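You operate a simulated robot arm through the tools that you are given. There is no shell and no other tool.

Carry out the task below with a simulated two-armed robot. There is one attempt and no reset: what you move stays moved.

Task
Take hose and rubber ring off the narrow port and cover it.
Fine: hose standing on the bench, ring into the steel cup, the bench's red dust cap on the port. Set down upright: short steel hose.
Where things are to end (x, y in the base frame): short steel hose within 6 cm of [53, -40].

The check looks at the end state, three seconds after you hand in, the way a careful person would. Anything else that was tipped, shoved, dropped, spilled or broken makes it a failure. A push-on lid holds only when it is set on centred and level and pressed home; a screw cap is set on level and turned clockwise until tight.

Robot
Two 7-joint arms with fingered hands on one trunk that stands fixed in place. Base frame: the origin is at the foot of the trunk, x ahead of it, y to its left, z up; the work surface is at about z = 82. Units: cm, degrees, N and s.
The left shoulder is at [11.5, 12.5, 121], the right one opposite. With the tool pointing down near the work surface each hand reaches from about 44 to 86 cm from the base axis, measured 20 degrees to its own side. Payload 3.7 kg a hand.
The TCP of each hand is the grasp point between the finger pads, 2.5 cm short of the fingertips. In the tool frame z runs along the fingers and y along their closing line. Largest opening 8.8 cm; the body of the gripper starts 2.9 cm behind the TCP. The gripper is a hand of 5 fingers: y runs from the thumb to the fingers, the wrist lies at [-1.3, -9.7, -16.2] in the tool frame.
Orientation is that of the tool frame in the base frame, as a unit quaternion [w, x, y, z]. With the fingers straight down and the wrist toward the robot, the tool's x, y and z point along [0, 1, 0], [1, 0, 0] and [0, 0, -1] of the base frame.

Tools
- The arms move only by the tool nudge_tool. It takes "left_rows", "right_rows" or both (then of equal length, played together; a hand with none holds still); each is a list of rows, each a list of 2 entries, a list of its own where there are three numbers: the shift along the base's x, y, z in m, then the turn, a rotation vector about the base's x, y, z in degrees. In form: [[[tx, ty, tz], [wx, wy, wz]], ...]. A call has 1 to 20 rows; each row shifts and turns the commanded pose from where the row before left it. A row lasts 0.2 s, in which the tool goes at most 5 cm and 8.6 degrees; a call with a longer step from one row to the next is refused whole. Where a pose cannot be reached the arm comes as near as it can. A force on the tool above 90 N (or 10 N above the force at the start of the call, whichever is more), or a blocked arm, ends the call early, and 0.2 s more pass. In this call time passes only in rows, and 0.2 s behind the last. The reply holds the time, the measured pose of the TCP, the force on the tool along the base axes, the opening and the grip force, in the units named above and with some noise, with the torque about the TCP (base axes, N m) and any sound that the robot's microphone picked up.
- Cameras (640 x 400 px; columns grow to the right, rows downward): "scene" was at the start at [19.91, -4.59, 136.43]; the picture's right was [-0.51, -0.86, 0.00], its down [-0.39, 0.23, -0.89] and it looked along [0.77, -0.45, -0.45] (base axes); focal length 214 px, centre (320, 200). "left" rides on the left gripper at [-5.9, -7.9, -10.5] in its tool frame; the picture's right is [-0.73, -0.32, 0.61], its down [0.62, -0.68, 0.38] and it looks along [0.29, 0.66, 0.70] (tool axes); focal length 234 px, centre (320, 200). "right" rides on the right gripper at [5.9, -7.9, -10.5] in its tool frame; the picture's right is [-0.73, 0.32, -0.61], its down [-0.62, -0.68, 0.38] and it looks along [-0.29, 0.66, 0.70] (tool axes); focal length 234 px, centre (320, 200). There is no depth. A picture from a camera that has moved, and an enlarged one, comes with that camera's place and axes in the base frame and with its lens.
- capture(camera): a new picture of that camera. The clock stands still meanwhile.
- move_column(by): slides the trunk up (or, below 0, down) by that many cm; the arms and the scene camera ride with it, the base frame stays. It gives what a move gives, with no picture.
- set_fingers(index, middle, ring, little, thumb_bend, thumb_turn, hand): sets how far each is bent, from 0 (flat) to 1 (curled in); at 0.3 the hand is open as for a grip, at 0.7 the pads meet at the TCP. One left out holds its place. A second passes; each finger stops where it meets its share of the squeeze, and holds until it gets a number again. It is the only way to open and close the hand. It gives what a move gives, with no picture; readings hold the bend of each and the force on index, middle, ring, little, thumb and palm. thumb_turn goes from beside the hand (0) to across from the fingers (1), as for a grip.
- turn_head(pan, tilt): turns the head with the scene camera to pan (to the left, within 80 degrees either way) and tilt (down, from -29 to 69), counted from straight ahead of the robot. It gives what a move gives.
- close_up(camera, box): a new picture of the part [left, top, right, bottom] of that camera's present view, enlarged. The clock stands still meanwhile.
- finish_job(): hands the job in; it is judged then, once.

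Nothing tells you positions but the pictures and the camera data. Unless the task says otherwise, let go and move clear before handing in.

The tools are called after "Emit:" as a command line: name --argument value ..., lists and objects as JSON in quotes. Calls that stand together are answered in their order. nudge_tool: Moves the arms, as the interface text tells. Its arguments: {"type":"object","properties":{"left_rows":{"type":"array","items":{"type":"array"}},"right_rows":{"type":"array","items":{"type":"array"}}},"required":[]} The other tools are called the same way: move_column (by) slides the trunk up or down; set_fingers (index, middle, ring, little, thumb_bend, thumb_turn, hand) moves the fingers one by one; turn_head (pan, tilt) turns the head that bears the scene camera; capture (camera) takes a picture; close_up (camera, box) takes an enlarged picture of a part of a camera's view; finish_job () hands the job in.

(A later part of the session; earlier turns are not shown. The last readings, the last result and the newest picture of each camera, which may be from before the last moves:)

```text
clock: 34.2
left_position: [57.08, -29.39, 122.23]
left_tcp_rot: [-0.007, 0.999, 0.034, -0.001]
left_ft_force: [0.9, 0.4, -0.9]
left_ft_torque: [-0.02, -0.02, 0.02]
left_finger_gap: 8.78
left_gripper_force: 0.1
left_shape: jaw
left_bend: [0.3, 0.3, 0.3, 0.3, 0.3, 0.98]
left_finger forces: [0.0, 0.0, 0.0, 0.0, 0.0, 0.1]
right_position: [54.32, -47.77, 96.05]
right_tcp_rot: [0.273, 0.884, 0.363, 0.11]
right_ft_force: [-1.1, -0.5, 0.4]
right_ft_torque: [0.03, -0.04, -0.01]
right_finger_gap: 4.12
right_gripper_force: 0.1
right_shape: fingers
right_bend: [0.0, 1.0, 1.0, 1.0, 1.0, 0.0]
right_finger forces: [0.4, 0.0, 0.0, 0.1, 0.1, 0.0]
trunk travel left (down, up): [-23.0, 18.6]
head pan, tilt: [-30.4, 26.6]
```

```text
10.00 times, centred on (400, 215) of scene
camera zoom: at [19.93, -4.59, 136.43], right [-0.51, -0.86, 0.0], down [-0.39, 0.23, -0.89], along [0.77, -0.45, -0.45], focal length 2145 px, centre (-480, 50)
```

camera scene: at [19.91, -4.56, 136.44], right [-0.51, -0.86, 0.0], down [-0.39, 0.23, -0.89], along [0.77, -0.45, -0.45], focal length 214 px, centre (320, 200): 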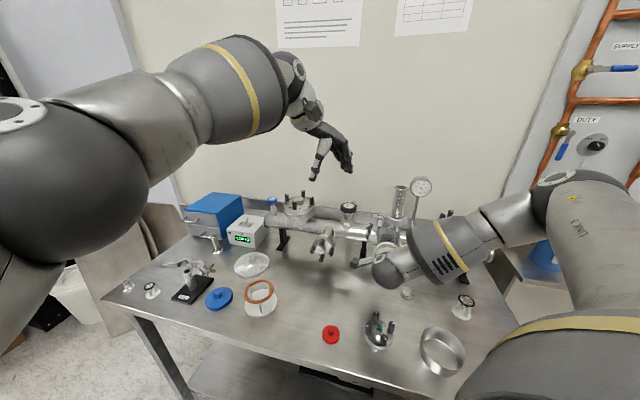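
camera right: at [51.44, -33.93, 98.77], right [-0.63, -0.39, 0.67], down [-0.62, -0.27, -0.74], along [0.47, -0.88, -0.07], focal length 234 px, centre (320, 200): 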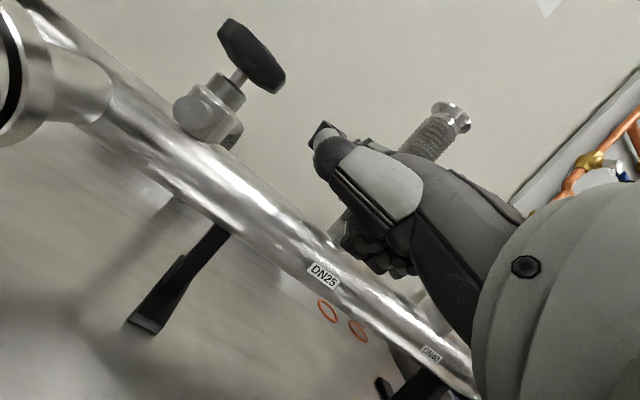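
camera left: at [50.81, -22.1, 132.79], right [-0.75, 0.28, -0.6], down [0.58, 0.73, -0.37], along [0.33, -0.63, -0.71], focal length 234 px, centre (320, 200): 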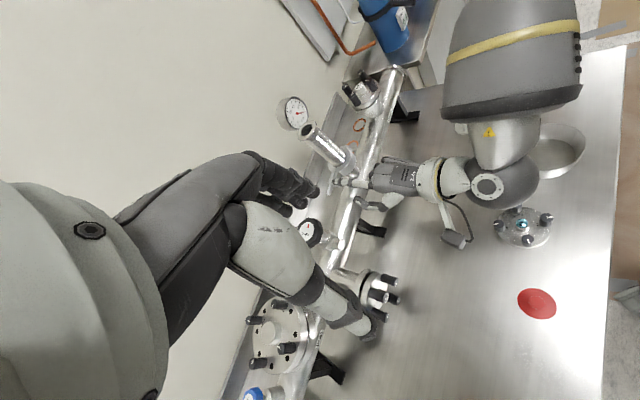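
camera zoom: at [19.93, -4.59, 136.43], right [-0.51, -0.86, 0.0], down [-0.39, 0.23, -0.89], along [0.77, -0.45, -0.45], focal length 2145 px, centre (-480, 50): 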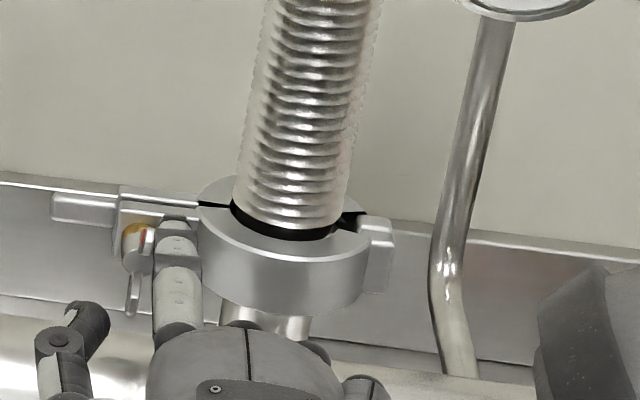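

Emit:
nudge_tool --right_rows '[[[0.0036, 0.0035, 0], [0, 0, 0]], [[0.0036, 0.0035, 0], [0, 0, 0]], [[0.0036, 0.0035, 0], [0, 0, 0]]]'

Emit:
close_up --camera "left" --box '[315, 150, 375, 210]'

Emit:
close_up --camera "scene" --box '[380, 195, 420, 235]'

```text
clock: 35.0
left_position: [56.88, -29.43, 122.3]
left_tcp_rot: [-0.008, 0.999, 0.034, -0.001]
left_ft_force: [0.4, 0.8, -0.4]
left_ft_torque: [-0.03, 0.01, -0.01]
left_finger_gap: 8.78
left_gripper_force: 0.1
left_shape: jaw
left_bend: [0.3, 0.3, 0.3, 0.3, 0.3, 0.98]
left_finger forces: [0.0, 0.0, 0.1, 0.0, 0.0, 0.0]
right_position: [55.17, -46.84, 95.88]
right_tcp_rot: [0.273, 0.885, 0.361, 0.109]
right_ft_force: [-9.2, -5.2, -0.2]
right_ft_torque: [0.21, -0.51, -0.55]
right_finger_gap: 4.61
right_gripper_force: 5.1
right_shape: fingers
right_bend: [0.0, 1.0, 1.0, 1.0, 1.0, 0.0]
right_finger forces: [10.7, 0.0, 0.0, 0.0, 0.0, 0.0]
trunk travel left (down, up): [-23.0, 18.6]
head pan, tilt: [-30.4, 26.6]
```

```text
6.67 times, centred on (345, 180) of left
camera zoom: at [50.67, -22.21, 132.8], right [-0.75, 0.28, -0.6], down [0.57, 0.73, -0.37], along [0.33, -0.62, -0.71], focal length 1561 px, centre (153, 333)
```

zoom: 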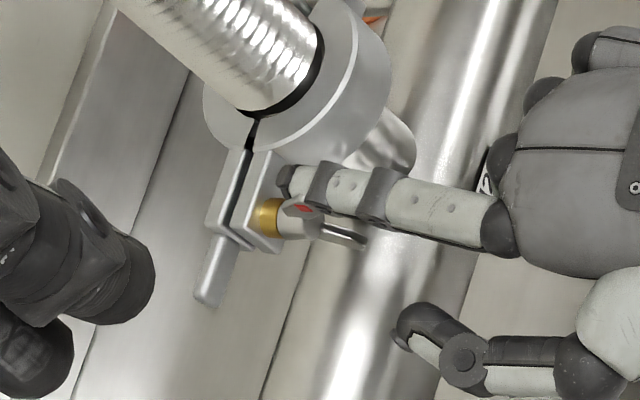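

```text
10.00 times, centred on (400, 215) of scene
camera zoom: at [19.78, -4.66, 136.45], right [-0.51, -0.86, 0.0], down [-0.39, 0.23, -0.89], along [0.77, -0.45, -0.45], focal length 2145 px, centre (-480, 50)
```

zoom: 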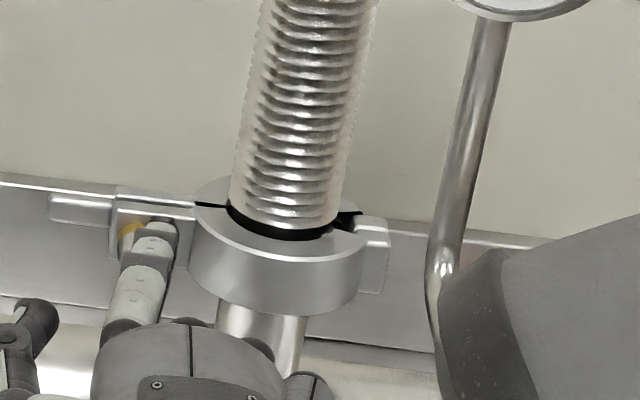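

Emit:
nudge_tool --right_rows '[[[0.0036, 0.0035, 0], [0, 0, 0]], [[0.0036, 0.0035, -0.001], [0, 0, 0]]]'

Emit:
close_up --camera "left" --box '[315, 150, 375, 210]'

Emit:
close_up --camera "scene" --box '[380, 195, 420, 235]'

```text
clock: 35.6
left_position: [56.71, -29.75, 122.31]
left_tcp_rot: [-0.009, 0.999, 0.033, 0.001]
left_ft_force: [-0.1, -0.3, 0.7]
left_ft_torque: [0.0, -0.01, 0.01]
left_finger_gap: 8.77
left_gripper_force: 0.0
left_shape: jaw
left_bend: [0.3, 0.3, 0.3, 0.3, 0.3, 0.98]
left_finger forces: [0.0, 0.1, 0.0, 0.1, 0.0, 0.1]
right_position: [55.7, -46.57, 95.64]
right_tcp_rot: [0.274, 0.886, 0.357, 0.109]
right_ft_force: [-22.1, -20.6, 3.0]
right_ft_torque: [0.99, -1.32, -1.66]
right_finger_gap: 4.82
right_gripper_force: 14.8
right_shape: fingers
right_bend: [0.0, 1.0, 1.0, 1.0, 1.0, 0.0]
right_finger forces: [30.1, 0.0, 0.0, 0.0, 0.0, 0.0]
trunk travel left (down, up): [-23.0, 18.6]
head pan, tilt: [-30.4, 26.6]
```

```text
6.67 times, centred on (345, 180) of left
camera zoom: at [50.45, -22.41, 132.88], right [-0.75, 0.28, -0.6], down [0.58, 0.73, -0.37], along [0.33, -0.62, -0.71], focal length 1561 px, centre (153, 333)
```

zoom: 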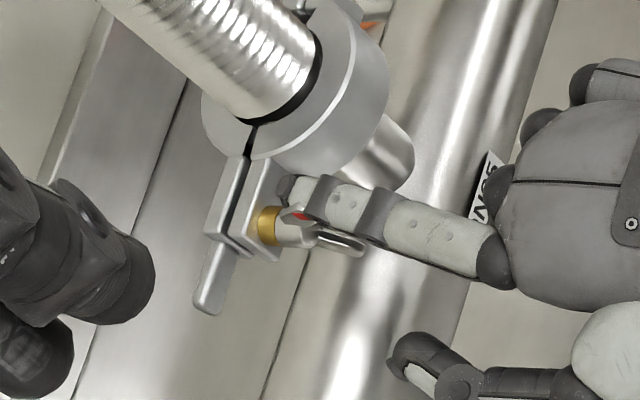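

```text
10.00 times, centred on (400, 215) of scene
camera zoom: at [19.56, -4.86, 136.49], right [-0.51, -0.86, 0.0], down [-0.38, 0.23, -0.89], along [0.77, -0.45, -0.45], focal length 2145 px, centre (-480, 50)
```

zoom: 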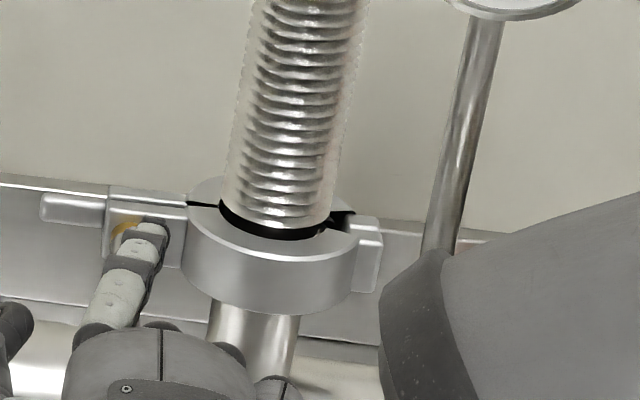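

There's 30 N on the wing and it won't turn, though earlier it moved with about 10 N. The nut may be at the end of its travel, meaning fully loosened. I'll back off and look.

Emit:
nudge_tool --right_rows '[[[-0.0072, -0.007, 0], [0, 0, 0]], [[-0.0072, -0.007, 0], [0, 0, 0]], [[-0.02, 0.0205, 0], [0, 0, 0]], [[-0.02, 0.0205, -0.01], [0, 0, 0]]]'

Emit:
close_up --camera "left" --box '[315, 150, 375, 210]'

Emit:
close_up --camera "scene" --box '[380, 195, 420, 235]'

```text
clock: 36.6
left_position: [57.1, -29.52, 122.25]
left_tcp_rot: [-0.008, 0.999, 0.034, -0.001]
left_ft_force: [0.4, -0.4, 1.2]
left_ft_torque: [0.01, -0.01, 0.01]
left_finger_gap: 8.78
left_gripper_force: 0.1
left_shape: jaw
left_bend: [0.3, 0.3, 0.3, 0.3, 0.3, 0.98]
left_finger forces: [0.0, 0.0, 0.0, 0.0, 0.0, 0.0]
right_position: [50.56, -43.04, 94.92]
right_tcp_rot: [0.273, 0.884, 0.364, 0.111]
right_ft_force: [-0.5, 0.0, -0.2]
right_ft_torque: [-0.02, 0.03, 0.02]
right_finger_gap: 4.11
right_gripper_force: 0.1
right_shape: fingers
right_bend: [0.0, 1.0, 1.0, 1.0, 1.0, 0.0]
right_finger forces: [0.0, 0.0, 0.0, 0.0, 0.1, 0.1]
trunk travel left (down, up): [-23.0, 18.6]
head pan, tilt: [-30.4, 26.6]
```

```text
6.67 times, centred on (345, 180) of left
camera zoom: at [50.81, -22.17, 132.75], right [-0.75, 0.28, -0.6], down [0.57, 0.73, -0.37], along [0.33, -0.62, -0.71], focal length 1561 px, centre (153, 333)
```

zoom: 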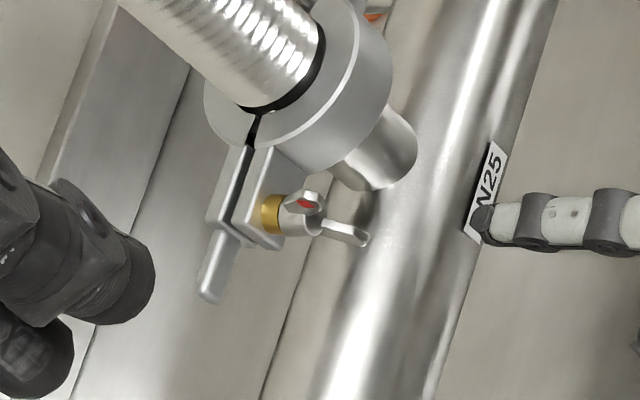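

```text
10.00 times, centred on (400, 215) of scene
camera zoom: at [19.92, -4.61, 136.43], right [-0.51, -0.86, 0.0], down [-0.39, 0.23, -0.89], along [0.77, -0.45, -0.45], focal length 2145 px, centre (-480, 50)
```

zoom: 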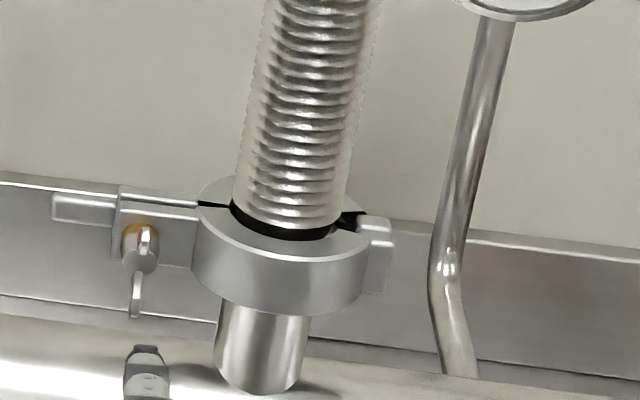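

The wing stopped exactly half a turn round with the red tip up, so the nut seems fully loosened. Next I'll pull the front jaw open by pinching the nut's upper wing between thumb and index. First I'll lift the left hand for clearance and turn the right hand to a handshake pose.

Emit:
nudge_tool --left_rows '[[[0, 0.02, 0.04], [0, 0, 0]], [[0, 0.02, 0.04], [0, 0, 0]], [[0, 0.02, 0.01], [0, 0, 0]], [[0, 0, 0], [0, 0, 0]], [[0, 0, 0], [0, 0, 0]]]' --right_rows '[[[0, 0, 0.02], [0, 0, 0]], [[0.005, 0, 0.02], [0, 0, 0]], [[0.01, -0.006, 0.03], [0, 0, 0]], [[0.01, -0.006, 0.02], [-5.72, -5.6, 0]], [[0.01, -0.006, 0.02], [-5.72, -5.6, 0]]]'

Emit:
nudge_tool --right_rows '[[[0, 0, 0], [4.56, -4.66, -5.47]], [[0, 0, 0], [4.56, -4.66, -5.47]], [[0, 0, 0], [4.56, -4.66, -5.47]], [[0, 0, 0], [4.56, -4.66, -5.47]], [[0, 0, 0], [4.56, -4.66, -5.47]], [[0, 0, 0], [4.56, -4.66, -5.47]], [[0, 0, 0], [4.56, -4.66, -5.47]], [[0, 0, 0], [4.56, -4.66, -5.47]], [[0, 0, 0], [4.56, -4.66, -5.47]], [[0, 0, 0], [4.56, -4.66, -5.47]]]'

Emit:
capture --camera "scene"

Emit:
capture --camera "left"

Emit:
capture --camera "right"

```text
clock: 37.8
left_position: [57.23, -23.24, 131.34]
left_tcp_rot: [-0.007, 0.999, 0.034, -0.002]
left_ft_force: [0.6, 0.6, 0.3]
left_ft_torque: [-0.03, 0.0, -0.02]
left_finger_gap: 8.8
left_gripper_force: 0.1
left_shape: jaw
left_bend: [0.3, 0.3, 0.3, 0.3, 0.3, 0.98]
left_finger forces: [0.0, 0.1, 0.0, 0.0, 0.0, 0.1]
right_position: [54.15, -45.17, 105.76]
right_tcp_rot: [0.394, 0.838, 0.344, 0.159]
right_ft_force: [0.1, -1.1, -1.1]
right_ft_torque: [0.03, 0.02, 0.02]
right_finger_gap: 4.06
right_gripper_force: 0.0
right_shape: fingers
right_bend: [0.0, 1.0, 1.0, 1.0, 1.0, 0.0]
right_finger forces: [0.1, 0.1, 0.0, 0.1, 0.1, 0.1]
trunk travel left (down, up): [-23.0, 18.6]
head pan, tilt: [-30.4, 26.6]
```

```text
clock: 40.0
left_position: [57.06, -23.43, 131.36]
left_tcp_rot: [-0.007, 0.999, 0.034, -0.001]
left_ft_force: [0.3, 0.8, 0.4]
left_ft_torque: [0.05, -0.02, 0.0]
left_finger_gap: 8.79
left_gripper_force: 0.1
left_shape: jaw
left_bend: [0.3, 0.3, 0.3, 0.3, 0.3, 0.98]
left_finger forces: [0.0, 0.0, 0.0, 0.1, 0.0, 0.2]
right_position: [56.18, -51.08, 111.07]
right_tcp_rot: [0.183, 0.851, -0.314, 0.379]
right_ft_force: [1.0, 0.0, 0.5]
right_ft_torque: [0.0, 0.01, -0.01]
right_finger_gap: 4.08
right_gripper_force: 0.0
right_shape: fingers
right_bend: [0.0, 1.0, 1.0, 1.0, 1.0, 0.0]
right_finger forces: [0.0, 0.0, 0.0, 0.1, 0.0, 0.0]
right hand out of reach, approached as far as the arm can: row 7, 8, 9, 10
trunk travel left (down, up): [-23.0, 18.6]
head pan, tilt: [-30.4, 26.6]
```

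```text
taken
camera scene: at [19.91, -4.61, 136.44], right [-0.51, -0.86, 0.0], down [-0.39, 0.23, -0.89], along [0.77, -0.45, -0.45], focal length 214 px, centre (320, 200)
```

scene: 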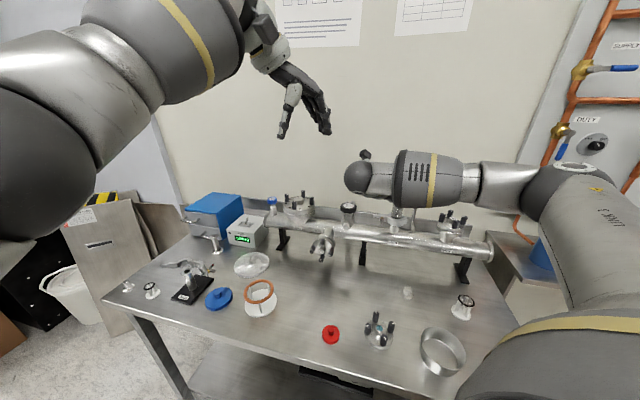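

```text
taken
camera left: at [50.88, -16.11, 141.88], right [-0.75, 0.28, -0.6], down [0.57, 0.73, -0.37], along [0.33, -0.62, -0.71], focal length 234 px, centre (320, 200)
```

left: 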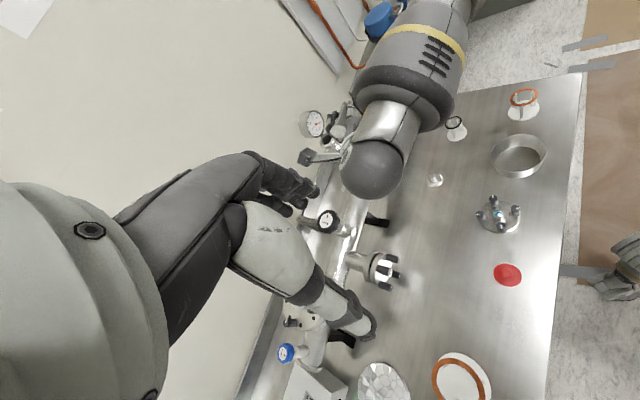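

```text
taken
camera right: at [58.82, -41.83, 121.92], right [-0.91, 0.38, -0.14], down [0.34, 0.54, -0.77], along [-0.22, -0.75, -0.62], focal length 234 px, centre (320, 200)
```

right: 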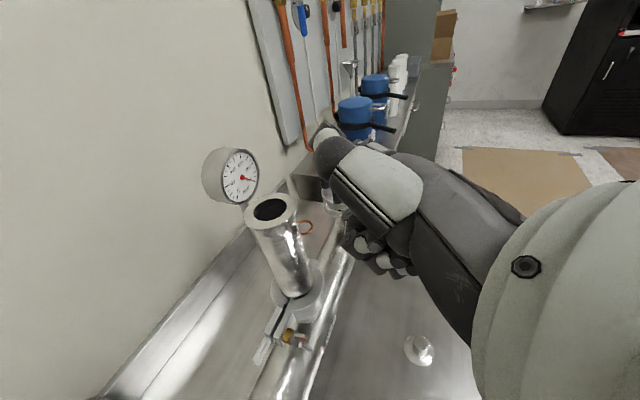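

The handshake orientation was reached, but at z≈111 near the hose top. The right camera now has a good view of the clamp. I'll form a loose thumb–index pinch, then look again before lowering.

Emit:
set_fingers --hand "right" --index 0.5 --thumb_bend 0.4 --thumb_turn 1.0

Emit:
capture --camera "right"

Emit:
close_up --camera "right" --box '[220, 240, 380, 400]'

```text
clock: 41.0
left_position: [57.26, -23.38, 131.38]
left_tcp_rot: [-0.007, 0.999, 0.034, -0.001]
left_ft_force: [0.6, -0.9, 0.0]
left_ft_torque: [0.01, -0.04, 0.0]
left_finger_gap: 8.81
left_gripper_force: 0.0
left_shape: jaw
left_bend: [0.3, 0.3, 0.3, 0.3, 0.3, 0.98]
left_finger forces: [0.0, 0.0, 0.0, 0.0, 0.0, 0.0]
right_position: [56.28, -50.98, 111.16]
right_tcp_rot: [0.182, 0.852, -0.313, 0.378]
right_ft_force: [-0.5, -0.5, -0.5]
right_ft_torque: [0.05, 0.01, -0.02]
right_finger_gap: 5.25
right_gripper_force: 0.1
right_shape: fingers
right_bend: [0.5, 1.0, 1.0, 1.0, 0.4, 0.99]
right_finger forces: [0.0, 0.1, 0.0, 0.0, 0.1, 0.0]
trunk travel left (down, up): [-23.0, 18.6]
head pan, tilt: [-30.4, 26.6]
```

```text
taken
camera right: at [58.82, -41.77, 121.9], right [-0.91, 0.38, -0.14], down [0.34, 0.54, -0.77], along [-0.22, -0.75, -0.62], focal length 234 px, centre (320, 200)
```

right: 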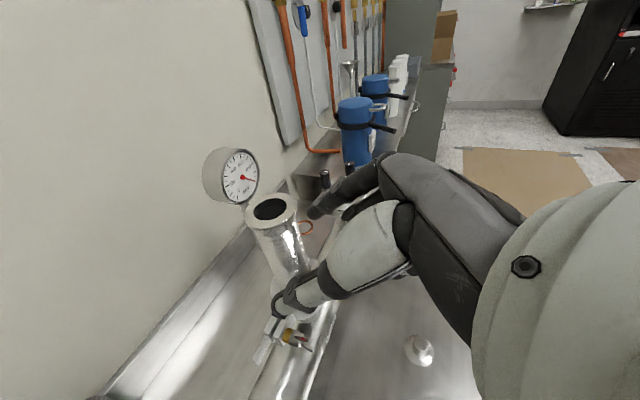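

```text
2.50 times, centred on (300, 320) of right
camera zoom: at [58.82, -41.77, 121.9], right [-0.91, 0.38, -0.14], down [0.34, 0.54, -0.77], along [-0.22, -0.75, -0.62], focal length 585 px, centre (370, -100)
```

zoom: 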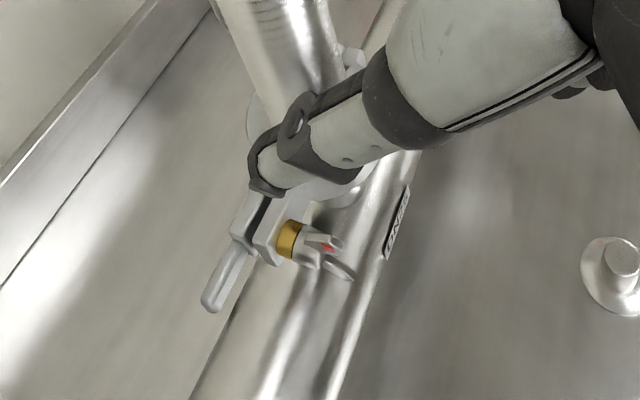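

Emit:
nudge_tool --right_rows '[[[0.015, 0.004, 0], [0, 0, 0]], [[0.015, 0.004, 0], [0, 0, 0]]]'

Emit:
move_column --by -5

Emit:
capture --camera "right"

Emit:
capture --camera "left"

Emit:
capture --camera "scene"

```text
clock: 41.6
left_position: [57.18, -23.41, 131.2]
left_tcp_rot: [-0.008, 0.999, 0.034, -0.001]
left_ft_force: [0.3, -0.2, -0.6]
left_ft_torque: [0.0, 0.01, -0.06]
left_finger_gap: 8.78
left_gripper_force: 0.0
left_shape: jaw
left_bend: [0.3, 0.3, 0.3, 0.3, 0.3, 0.98]
left_finger forces: [0.1, 0.0, 0.0, 0.1, 0.0, 0.0]
right_position: [59.31, -50.2, 111.0]
right_tcp_rot: [0.182, 0.851, -0.313, 0.379]
right_ft_force: [-0.8, 1.6, -0.7]
right_ft_torque: [0.05, 0.01, -0.01]
right_finger_gap: 5.09
right_gripper_force: 0.7
right_shape: fingers
right_bend: [0.51, 1.0, 1.0, 1.0, 0.4, 0.99]
right_finger forces: [1.8, 0.1, 0.0, 0.0, 0.0, 0.1]
trunk travel left (down, up): [-23.0, 18.6]
head pan, tilt: [-30.4, 26.6]
```

```text
clock: 42.5
left_position: [56.61, -23.34, 126.57]
left_tcp_rot: [-0.008, 0.999, 0.034, 0.0]
left_ft_force: [-0.1, -0.4, 0.2]
left_ft_torque: [-0.02, -0.02, 0.03]
left_finger_gap: 8.8
left_gripper_force: 0.0
left_shape: jaw
left_bend: [0.3, 0.3, 0.3, 0.3, 0.3, 0.98]
left_finger forces: [0.1, 0.0, 0.0, 0.0, 0.0, 0.0]
right_position: [60.5, -50.26, 102.08]
right_tcp_rot: [0.194, 0.867, -0.306, 0.342]
right_ft_force: [1.5, -0.7, 2.3]
right_ft_torque: [-0.05, 0.0, 0.08]
right_finger_gap: 5.19
right_gripper_force: 0.5
right_shape: fingers
right_bend: [0.5, 1.0, 1.0, 1.0, 0.4, 0.99]
right_finger forces: [2.0, 0.0, 0.0, 0.1, 0.0, 0.0]
trunk travel left (down, up): [-18.0, 23.6]
head pan, tilt: [-30.4, 26.6]
```

```text
taken
camera right: at [64.04, -41.05, 112.68], right [-0.92, 0.38, -0.06], down [0.27, 0.54, -0.8], along [-0.27, -0.75, -0.6], focal length 234 px, centre (320, 200)
```

right: 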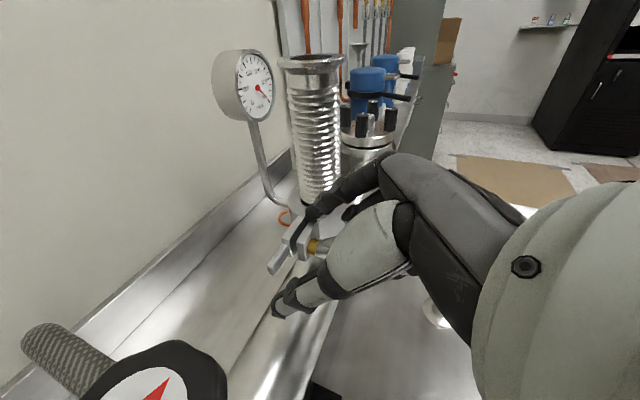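

```text
taken
camera left: at [50.34, -16.04, 137.11], right [-0.75, 0.28, -0.6], down [0.58, 0.73, -0.37], along [0.34, -0.63, -0.7], focal length 234 px, centre (320, 200)
```

left: 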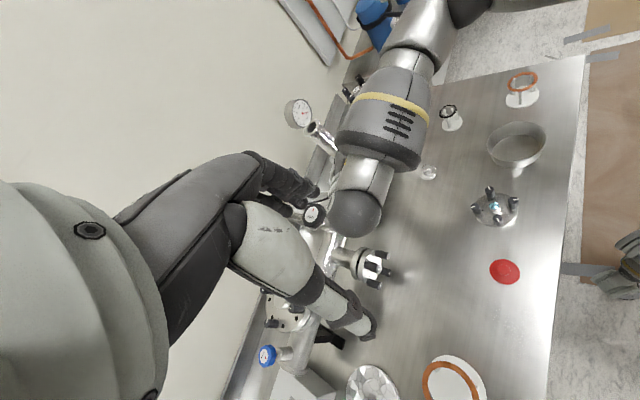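

```text
taken
camera scene: at [24.93, -4.61, 131.12], right [-0.51, -0.86, 0.0], down [-0.38, 0.23, -0.89], along [0.77, -0.45, -0.45], focal length 214 px, centre (320, 200)
```

scene: 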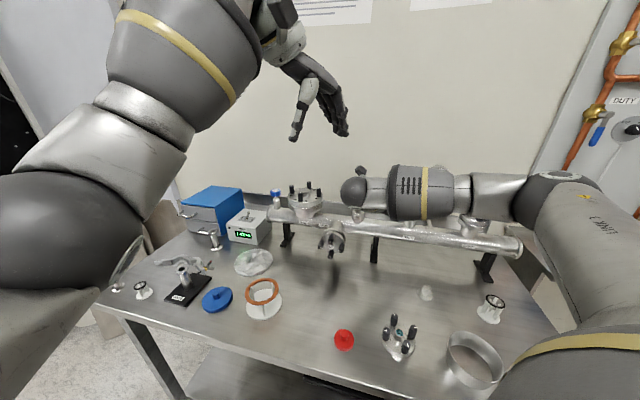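

The column move shifted the trunk forward as well as down, and the index reads a light 2 N touch. I'll check closely before going further.

Emit:
close_up --camera "right" --box '[240, 160, 400, 320]'

Emit:
close_up --camera "left" --box '[270, 90, 370, 190]'

Emit:
close_up --camera "scene" --box '[380, 150, 480, 250]'

```text
2.50 times, centred on (320, 240) of right
camera zoom: at [64.04, -41.05, 112.68], right [-0.92, 0.38, -0.06], down [0.27, 0.54, -0.8], along [-0.27, -0.75, -0.6], focal length 585 px, centre (320, 100)
```

zoom: 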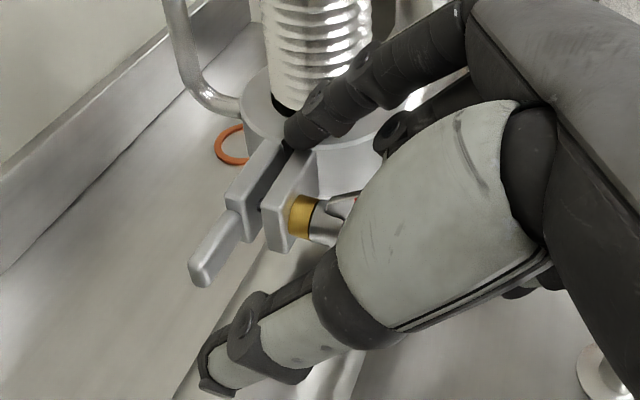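

```text
4.00 times, centred on (320, 140) of left
camera zoom: at [50.34, -16.04, 137.11], right [-0.75, 0.28, -0.6], down [0.58, 0.73, -0.37], along [0.34, -0.63, -0.7], focal length 937 px, centre (320, 440)
```

zoom: 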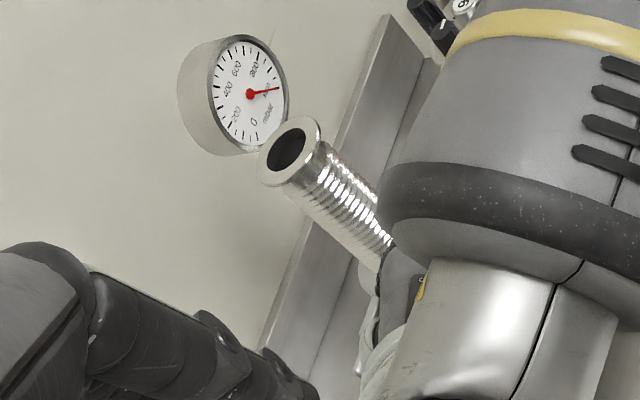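

```text
4.00 times, centred on (430, 200) of scene
camera zoom: at [24.93, -4.61, 131.12], right [-0.51, -0.86, 0.0], down [-0.38, 0.23, -0.89], along [0.77, -0.45, -0.45], focal length 858 px, centre (-120, 200)
```

zoom: 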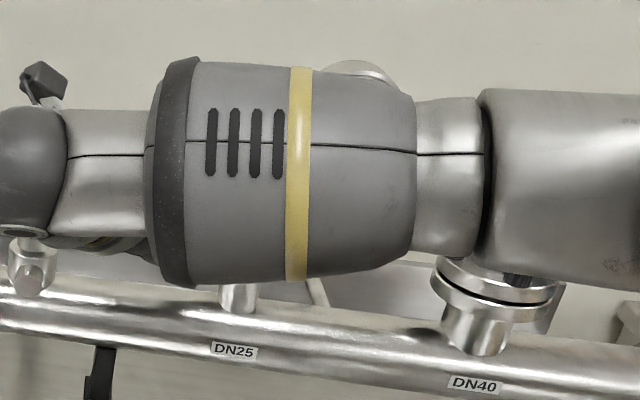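

The camera geometry checks out: the TCP is about 1 cm from the upper wing, with the index tip resting on the block top. I'll shift toward the robot so thumb and index straddle the wing.

Emit:
nudge_tool --right_rows '[[[-0.004, 0.002, 0.01], [0, 0, 0]], [[-0.0095, 0.0053, 0], [0, 0, 0]], [[-0.009, 0.0053, 0], [0, 0, 0]], [[0, 0, -0.01], [0, 0, 0]]]'

Emit:
close_up --camera "right" --box '[240, 160, 400, 320]'

Emit:
capture --camera "left"

```text
clock: 43.5
left_position: [56.8, -23.24, 126.36]
left_tcp_rot: [-0.007, 0.999, 0.034, -0.001]
left_ft_force: [0.2, -0.5, 0.8]
left_ft_torque: [0.0, 0.01, 0.03]
left_finger_gap: 8.79
left_gripper_force: 0.1
left_shape: jaw
left_bend: [0.3, 0.3, 0.3, 0.3, 0.3, 0.98]
left_finger forces: [0.0, 0.0, 0.0, 0.0, 0.1, 0.1]
right_position: [59.42, -50.72, 102.19]
right_tcp_rot: [0.195, 0.867, -0.304, 0.343]
right_ft_force: [1.3, 3.1, 3.5]
right_ft_torque: [-0.1, 0.0, 0.08]
right_finger_gap: 4.59
right_gripper_force: 4.8
right_shape: fingers
right_bend: [0.56, 1.0, 1.0, 1.0, 0.4, 0.99]
right_finger forces: [10.1, 0.0, 0.1, 0.0, 0.0, 0.0]
right hand out of reach, approached as far as the arm can: row 2, 3
trunk travel left (down, up): [-18.0, 23.6]
head pan, tilt: [-30.4, 26.6]
```

```text
2.50 times, centred on (320, 240) of right
camera zoom: at [62.92, -41.53, 112.73], right [-0.92, 0.38, -0.06], down [0.27, 0.54, -0.8], along [-0.27, -0.75, -0.6], focal length 585 px, centre (320, 100)
```

zoom: 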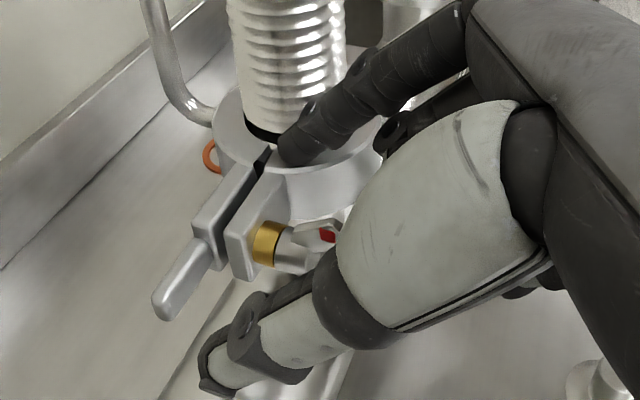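

```text
taken
camera left: at [50.65, -15.89, 136.93], right [-0.75, 0.28, -0.6], down [0.57, 0.73, -0.37], along [0.33, -0.63, -0.71], focal length 234 px, centre (320, 200)
```

left: 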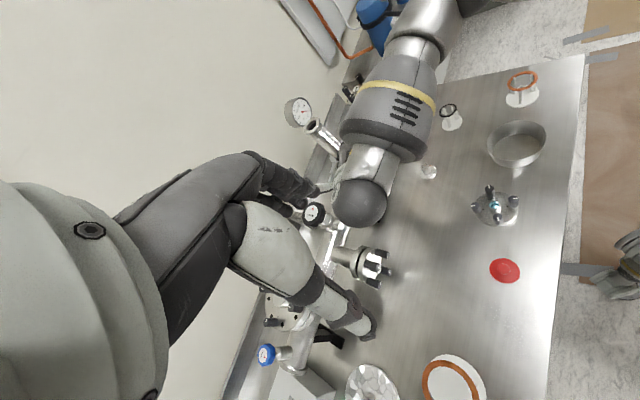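

The index is pressing the hose at 10 N and the arm can't come nearer in this pose. I'll ease off left and lift clear, then rethink the grip.

Emit:
nudge_tool --right_rows '[[[0.007, 0.007, 0], [0, 0, 0]], [[0.007, 0.007, 0.01], [0, 0, 0]], [[0, 0.005, 0.03], [0, 0, 0]], [[0, 0, 0.04], [0, 0, 0]], [[0, 0, 0.04], [0, 0, 0]]]'

Emit:
capture --camera "right"

Emit:
capture --camera "scene"

```text
clock: 44.7
left_position: [56.79, -23.19, 126.53]
left_tcp_rot: [-0.007, 0.999, 0.034, 0.0]
left_ft_force: [-0.4, -0.4, -0.1]
left_ft_torque: [0.02, 0.0, 0.04]
left_finger_gap: 8.78
left_gripper_force: 0.1
left_shape: jaw
left_bend: [0.3, 0.3, 0.3, 0.3, 0.3, 0.98]
left_finger forces: [0.0, 0.1, 0.1, 0.0, 0.0, 0.1]
right_position: [60.95, -49.55, 114.21]
right_tcp_rot: [0.196, 0.867, -0.305, 0.342]
right_ft_force: [-0.7, 0.5, 0.0]
right_ft_torque: [0.0, 0.03, 0.03]
right_finger_gap: 5.25
right_gripper_force: 0.0
right_shape: fingers
right_bend: [0.5, 1.0, 1.0, 1.0, 0.4, 0.99]
right_finger forces: [0.0, 0.1, 0.1, 0.0, 0.0, 0.0]
right hand out of reach, approached as far as the arm can: row 1, 3
trunk travel left (down, up): [-18.0, 23.6]
head pan, tilt: [-30.4, 26.6]
```

```text
taken
camera right: at [64.49, -40.33, 124.73], right [-0.92, 0.38, -0.06], down [0.27, 0.54, -0.8], along [-0.27, -0.75, -0.6], focal length 234 px, centre (320, 200)
```

right: 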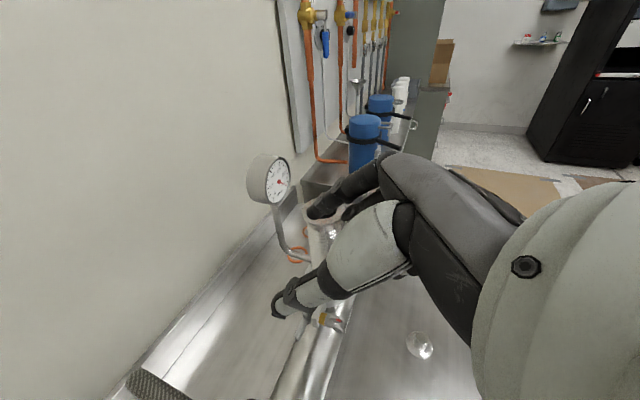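

```text
taken
camera scene: at [25.06, -4.53, 131.08], right [-0.51, -0.86, 0.0], down [-0.39, 0.23, -0.89], along [0.77, -0.45, -0.45], focal length 214 px, centre (320, 200)
```

scene: 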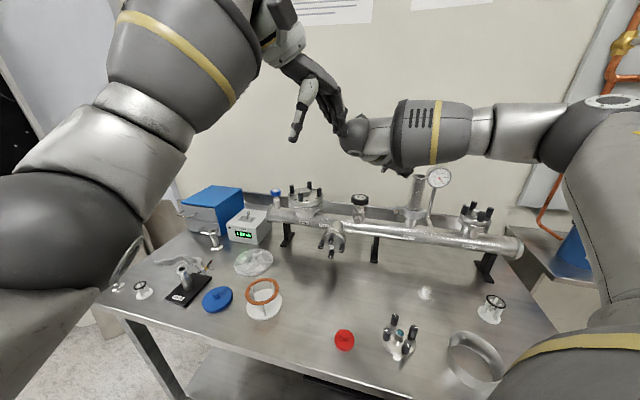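

Emit:
close_up --camera "scene" --box '[390, 170, 450, 230]'

Emit:
close_up --camera "right" --box '[260, 180, 380, 380]'

```text
6.67 times, centred on (420, 200) of scene
camera zoom: at [25.06, -4.53, 131.08], right [-0.51, -0.86, 0.0], down [-0.39, 0.23, -0.89], along [0.77, -0.45, -0.45], focal length 1430 px, centre (-347, 200)
```

zoom: 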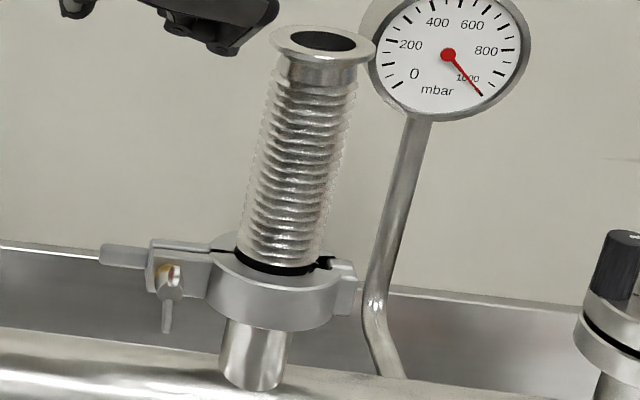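

```text
2.00 times, centred on (320, 280) of right
camera zoom: at [64.49, -40.33, 124.73], right [-0.92, 0.38, -0.06], down [0.27, 0.54, -0.8], along [-0.27, -0.75, -0.6], focal length 468 px, centre (320, 40)
```

zoom: 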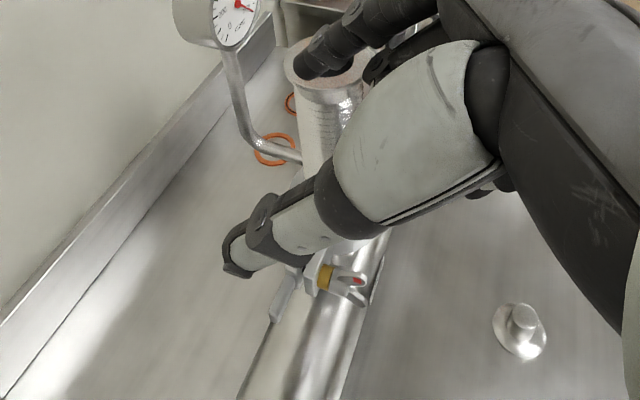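

The clamp and hose are undisturbed. A better idea: keep the palm-down pose that reached well and hook the bent index over and behind the upper wing, with the thumb closing on the hub front. I'll raise the column back and roll the hand back.

Emit:
move_column --by 5

Emit:
nudge_tool --right_rows '[[[-0.01, 0.008, 0.0], [-4.03, 4.64, 5.87]], [[-0.01, 0.008, 0.0], [-4.03, 4.64, 5.87]], [[-0.01, 0.008, 0.0], [-4.03, 4.64, 5.87]], [[-0.01, 0.008, 0.0], [-4.03, 4.64, 5.87]], [[-0.01, 0.008, 0], [-4.03, 4.64, 5.87]], [[-0.005, 0.005, 0], [-4.03, 4.64, 5.87]], [[-0.005, 0.005, 0], [-4.03, 4.64, 5.87]], [[0, 0, 0], [-4.03, 4.64, 5.87]], [[0, 0, 0], [-4.03, 4.64, 5.87]], [[0, 0, 0], [-4.03, 4.64, 5.87]]]'

Emit:
capture --camera "scene"

Emit:
capture --camera "left"

```text
clock: 45.6
left_position: [57.09, -23.21, 131.24]
left_tcp_rot: [-0.008, 0.999, 0.034, -0.003]
left_ft_force: [0.2, -0.2, -0.7]
left_ft_torque: [0.0, 0.03, 0.0]
left_finger_gap: 8.8
left_gripper_force: 0.0
left_shape: jaw
left_bend: [0.3, 0.3, 0.3, 0.3, 0.3, 0.98]
left_finger forces: [0.0, 0.0, 0.0, 0.0, 0.1, 0.1]
right_position: [61.31, -49.65, 119.01]
right_tcp_rot: [0.195, 0.868, -0.304, 0.342]
right_ft_force: [0.6, 0.3, 0.7]
right_ft_torque: [-0.02, 0.02, 0.01]
right_finger_gap: 5.22
right_gripper_force: 0.0
right_shape: fingers
right_bend: [0.5, 1.0, 1.0, 1.0, 0.4, 0.99]
right_finger forces: [0.0, 0.0, 0.0, 0.1, 0.1, 0.0]
trunk travel left (down, up): [-23.0, 18.6]
head pan, tilt: [-30.4, 26.6]
```

```text
clock: 47.8
left_position: [56.87, -23.33, 131.33]
left_tcp_rot: [-0.008, 0.999, 0.035, -0.001]
left_ft_force: [0.7, 0.0, -0.4]
left_ft_torque: [-0.01, 0.0, -0.01]
left_finger_gap: 8.78
left_gripper_force: 0.1
left_shape: jaw
left_bend: [0.3, 0.3, 0.3, 0.3, 0.3, 0.98]
left_finger forces: [0.1, 0.1, 0.1, 0.0, 0.1, 0.0]
right_position: [55.11, -44.64, 119.1]
right_tcp_rot: [0.376, 0.845, 0.362, 0.121]
right_ft_force: [0.8, 1.0, 1.0]
right_ft_torque: [0.01, 0.02, -0.02]
right_finger_gap: 5.26
right_gripper_force: 0.0
right_shape: fingers
right_bend: [0.5, 1.0, 1.0, 1.0, 0.4, 0.99]
right_finger forces: [0.0, 0.0, 0.0, 0.0, 0.0, 0.0]
trunk travel left (down, up): [-23.0, 18.6]
head pan, tilt: [-30.4, 26.6]
```

```text
taken
camera scene: at [19.89, -4.63, 136.44], right [-0.51, -0.86, 0.0], down [-0.39, 0.23, -0.89], along [0.77, -0.45, -0.45], focal length 214 px, centre (320, 200)
```

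scene: 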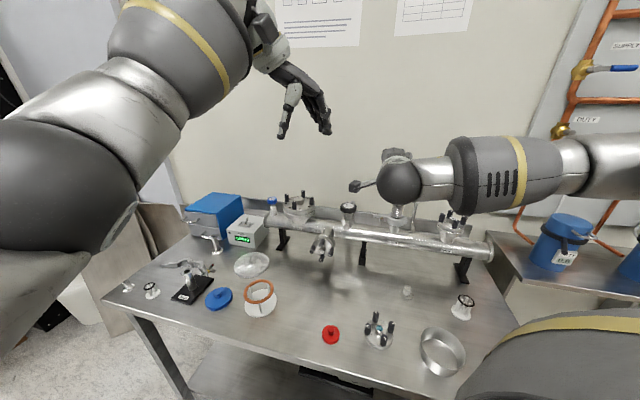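

```text
taken
camera left: at [50.65, -16.04, 141.9], right [-0.75, 0.28, -0.6], down [0.57, 0.73, -0.37], along [0.33, -0.62, -0.71], focal length 234 px, centre (320, 200)
```

left: 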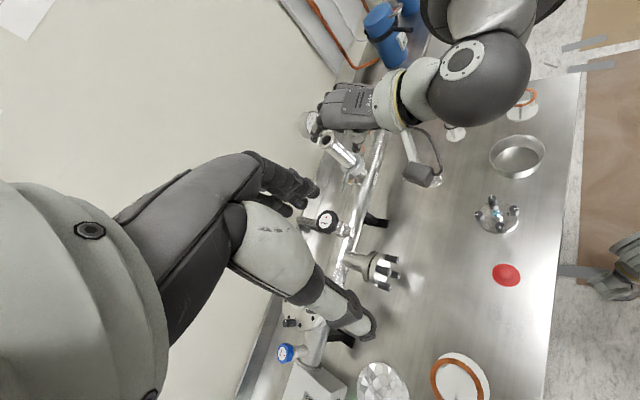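

The palm-down pose is restored. I'll move the hooked index above the nut and check its position with both cameras.

Emit:
nudge_tool --right_rows '[[[0.006, -0.0125, -0.033], [0, 0, 0]], [[0.006, -0.0125, -0.033], [0, 0, 0]], [[0.006, -0.0125, -0.033], [0, 0, 0]], [[0.005, -0.0125, -0.032], [0, 0, 0]]]'

Emit:
close_up --camera "scene" --box '[380, 185, 420, 225]'

Emit:
close_up --camera "left" --box '[320, 130, 380, 190]'

```text
clock: 48.8
left_position: [57.0, -23.33, 131.27]
left_tcp_rot: [-0.008, 0.999, 0.034, -0.002]
left_ft_force: [0.4, 0.4, -0.9]
left_ft_torque: [0.03, 0.02, 0.01]
left_finger_gap: 8.8
left_gripper_force: 0.0
left_shape: jaw
left_bend: [0.3, 0.3, 0.3, 0.3, 0.3, 0.98]
left_finger forces: [0.1, 0.0, 0.0, 0.1, 0.1, 0.1]
right_position: [57.82, -49.58, 105.74]
right_tcp_rot: [0.375, 0.846, 0.361, 0.12]
right_ft_force: [0.6, 0.4, 0.2]
right_ft_torque: [0.04, -0.04, 0.01]
right_finger_gap: 5.24
right_gripper_force: 0.0
right_shape: fingers
right_bend: [0.5, 1.0, 1.0, 1.0, 0.4, 0.99]
right_finger forces: [0.1, 0.0, 0.0, 0.0, 0.1, 0.0]
trunk travel left (down, up): [-23.0, 18.6]
head pan, tilt: [-30.4, 26.6]
```

```text
10.00 times, centred on (400, 205) of scene
camera zoom: at [19.97, -4.61, 136.42], right [-0.51, -0.86, 0.0], down [-0.39, 0.23, -0.89], along [0.77, -0.45, -0.45], focal length 2145 px, centre (-480, 150)
```

zoom: 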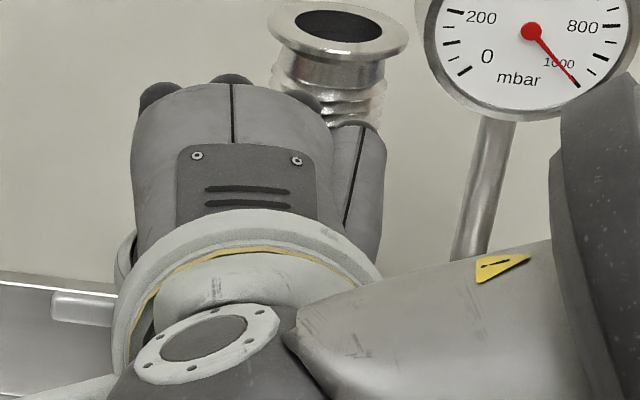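

```text
6.67 times, centred on (350, 160) of left
camera zoom: at [50.74, -16.02, 141.85], right [-0.75, 0.28, -0.6], down [0.57, 0.73, -0.37], along [0.33, -0.62, -0.71], focal length 1561 px, centre (120, 467)
```

zoom: 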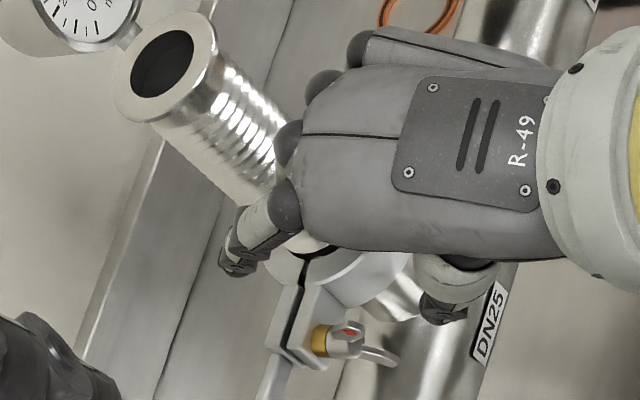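

Emit:
nudge_tool --right_rows '[[[-0.003, 0.001, -0.013], [0, 0, 0]], [[-0.002, 0.001, -0.013], [0, 0, 0]]]'

Emit:
close_up --camera "left" --box '[320, 140, 380, 200]'

Emit:
capture --camera "right"

```text
clock: 49.4
left_position: [57.01, -23.34, 131.35]
left_tcp_rot: [-0.008, 0.999, 0.034, 0.0]
left_ft_force: [0.2, 0.2, 0.5]
left_ft_torque: [-0.03, 0.02, 0.01]
left_finger_gap: 8.79
left_gripper_force: 0.1
left_shape: jaw
left_bend: [0.3, 0.3, 0.3, 0.3, 0.3, 0.98]
left_finger forces: [0.0, 0.0, 0.0, 0.0, 0.0, 0.0]
right_position: [57.19, -49.13, 103.19]
right_tcp_rot: [0.375, 0.845, 0.361, 0.121]
right_ft_force: [0.1, -0.3, 0.1]
right_ft_torque: [0.04, 0.0, 0.01]
right_finger_gap: 5.22
right_gripper_force: 0.0
right_shape: fingers
right_bend: [0.5, 1.0, 1.0, 1.0, 0.4, 0.99]
right_finger forces: [0.1, 0.0, 0.0, 0.1, 0.0, 0.1]
trunk travel left (down, up): [-23.0, 18.6]
head pan, tilt: [-30.4, 26.6]
```

```text
6.67 times, centred on (350, 170) of left
camera zoom: at [50.68, -15.99, 141.89], right [-0.75, 0.28, -0.6], down [0.57, 0.73, -0.37], along [0.33, -0.63, -0.71], focal length 1561 px, centre (120, 400)
```

zoom: 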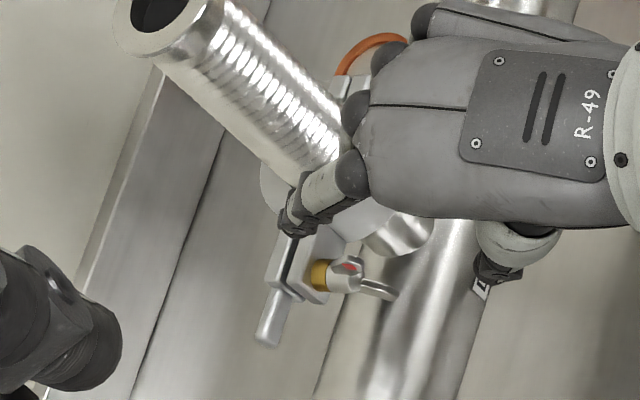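

```text
taken
camera right: at [52.06, -35.73, 104.63], right [-0.64, -0.33, 0.7], down [-0.61, -0.33, -0.71], along [0.47, -0.88, 0.01], focal length 234 px, centre (320, 200)
```

right: 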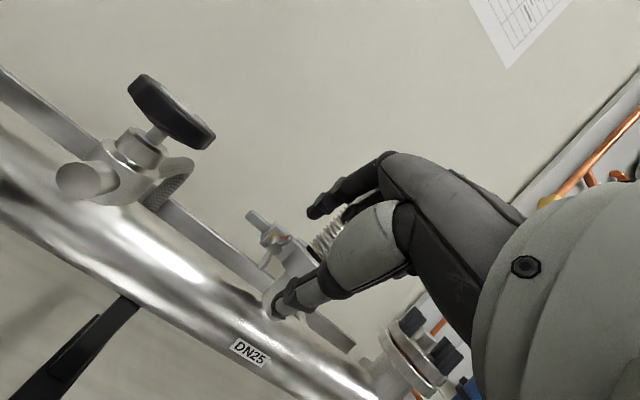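

Emit:
close_up --camera "right" --box '[240, 180, 360, 330]'

```text
2.67 times, centred on (300, 255) of right
camera zoom: at [52.06, -35.73, 104.63], right [-0.64, -0.33, 0.7], down [-0.61, -0.33, -0.71], along [0.47, -0.88, 0.01], focal length 624 px, centre (373, 53)
```

zoom: 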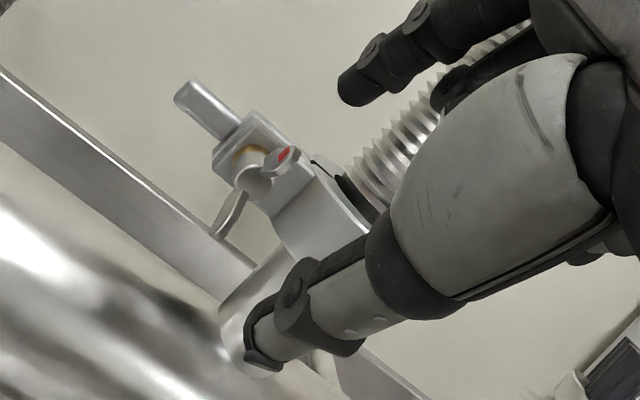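

Triangulated, the index tip is at (59.9, -51.3, 103.75), directly above the gap between wing and block. I'll lower it into the gap.

Emit:
nudge_tool --right_rows '[[[0.0035, 0.0015, -0.011], [0, 0, 0]], [[0, 0, -0.008], [0, 0, 0]], [[0, 0, -0.005], [0, 0, 0]]]'

Emit:
close_up --camera "right" --box '[240, 160, 360, 310]'

Emit:
close_up --camera "left" --box '[320, 140, 380, 200]'

```text
clock: 50.2
left_position: [56.9, -23.23, 131.36]
left_tcp_rot: [-0.007, 0.999, 0.034, -0.001]
left_ft_force: [-0.4, -0.3, 0.1]
left_ft_torque: [0.02, 0.02, -0.02]
left_finger_gap: 8.79
left_gripper_force: 0.0
left_shape: jaw
left_bend: [0.3, 0.3, 0.3, 0.3, 0.3, 0.98]
left_finger forces: [0.0, 0.1, 0.1, 0.1, 0.0, 0.0]
right_position: [57.45, -49.3, 101.14]
right_tcp_rot: [0.375, 0.845, 0.361, 0.122]
right_ft_force: [0.4, -0.3, 3.0]
right_ft_torque: [-0.1, -0.05, 0.0]
right_finger_gap: 5.58
right_gripper_force: 1.0
right_shape: fingers
right_bend: [0.47, 1.0, 1.0, 1.0, 0.4, 0.99]
right_finger forces: [2.4, 0.1, 0.0, 0.0, 0.0, 0.0]
trunk travel left (down, up): [-23.0, 18.6]
head pan, tilt: [-30.4, 26.6]
```

```text
2.67 times, centred on (300, 235) of right
camera zoom: at [52.39, -35.75, 102.41], right [-0.64, -0.33, 0.7], down [-0.61, -0.34, -0.72], along [0.47, -0.88, 0.01], focal length 624 px, centre (373, 107)
```

zoom: 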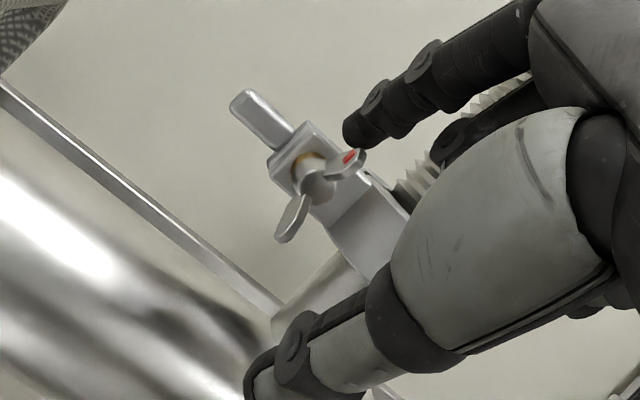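

```text
6.67 times, centred on (350, 170) of left
camera zoom: at [50.66, -15.98, 141.92], right [-0.75, 0.28, -0.6], down [0.57, 0.73, -0.37], along [0.33, -0.63, -0.71], focal length 1561 px, centre (120, 400)
```

zoom: 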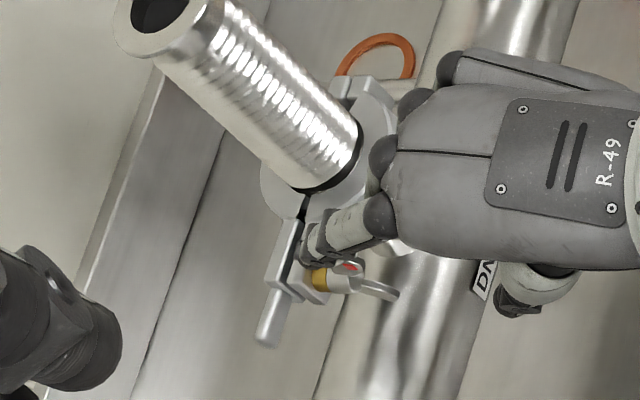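

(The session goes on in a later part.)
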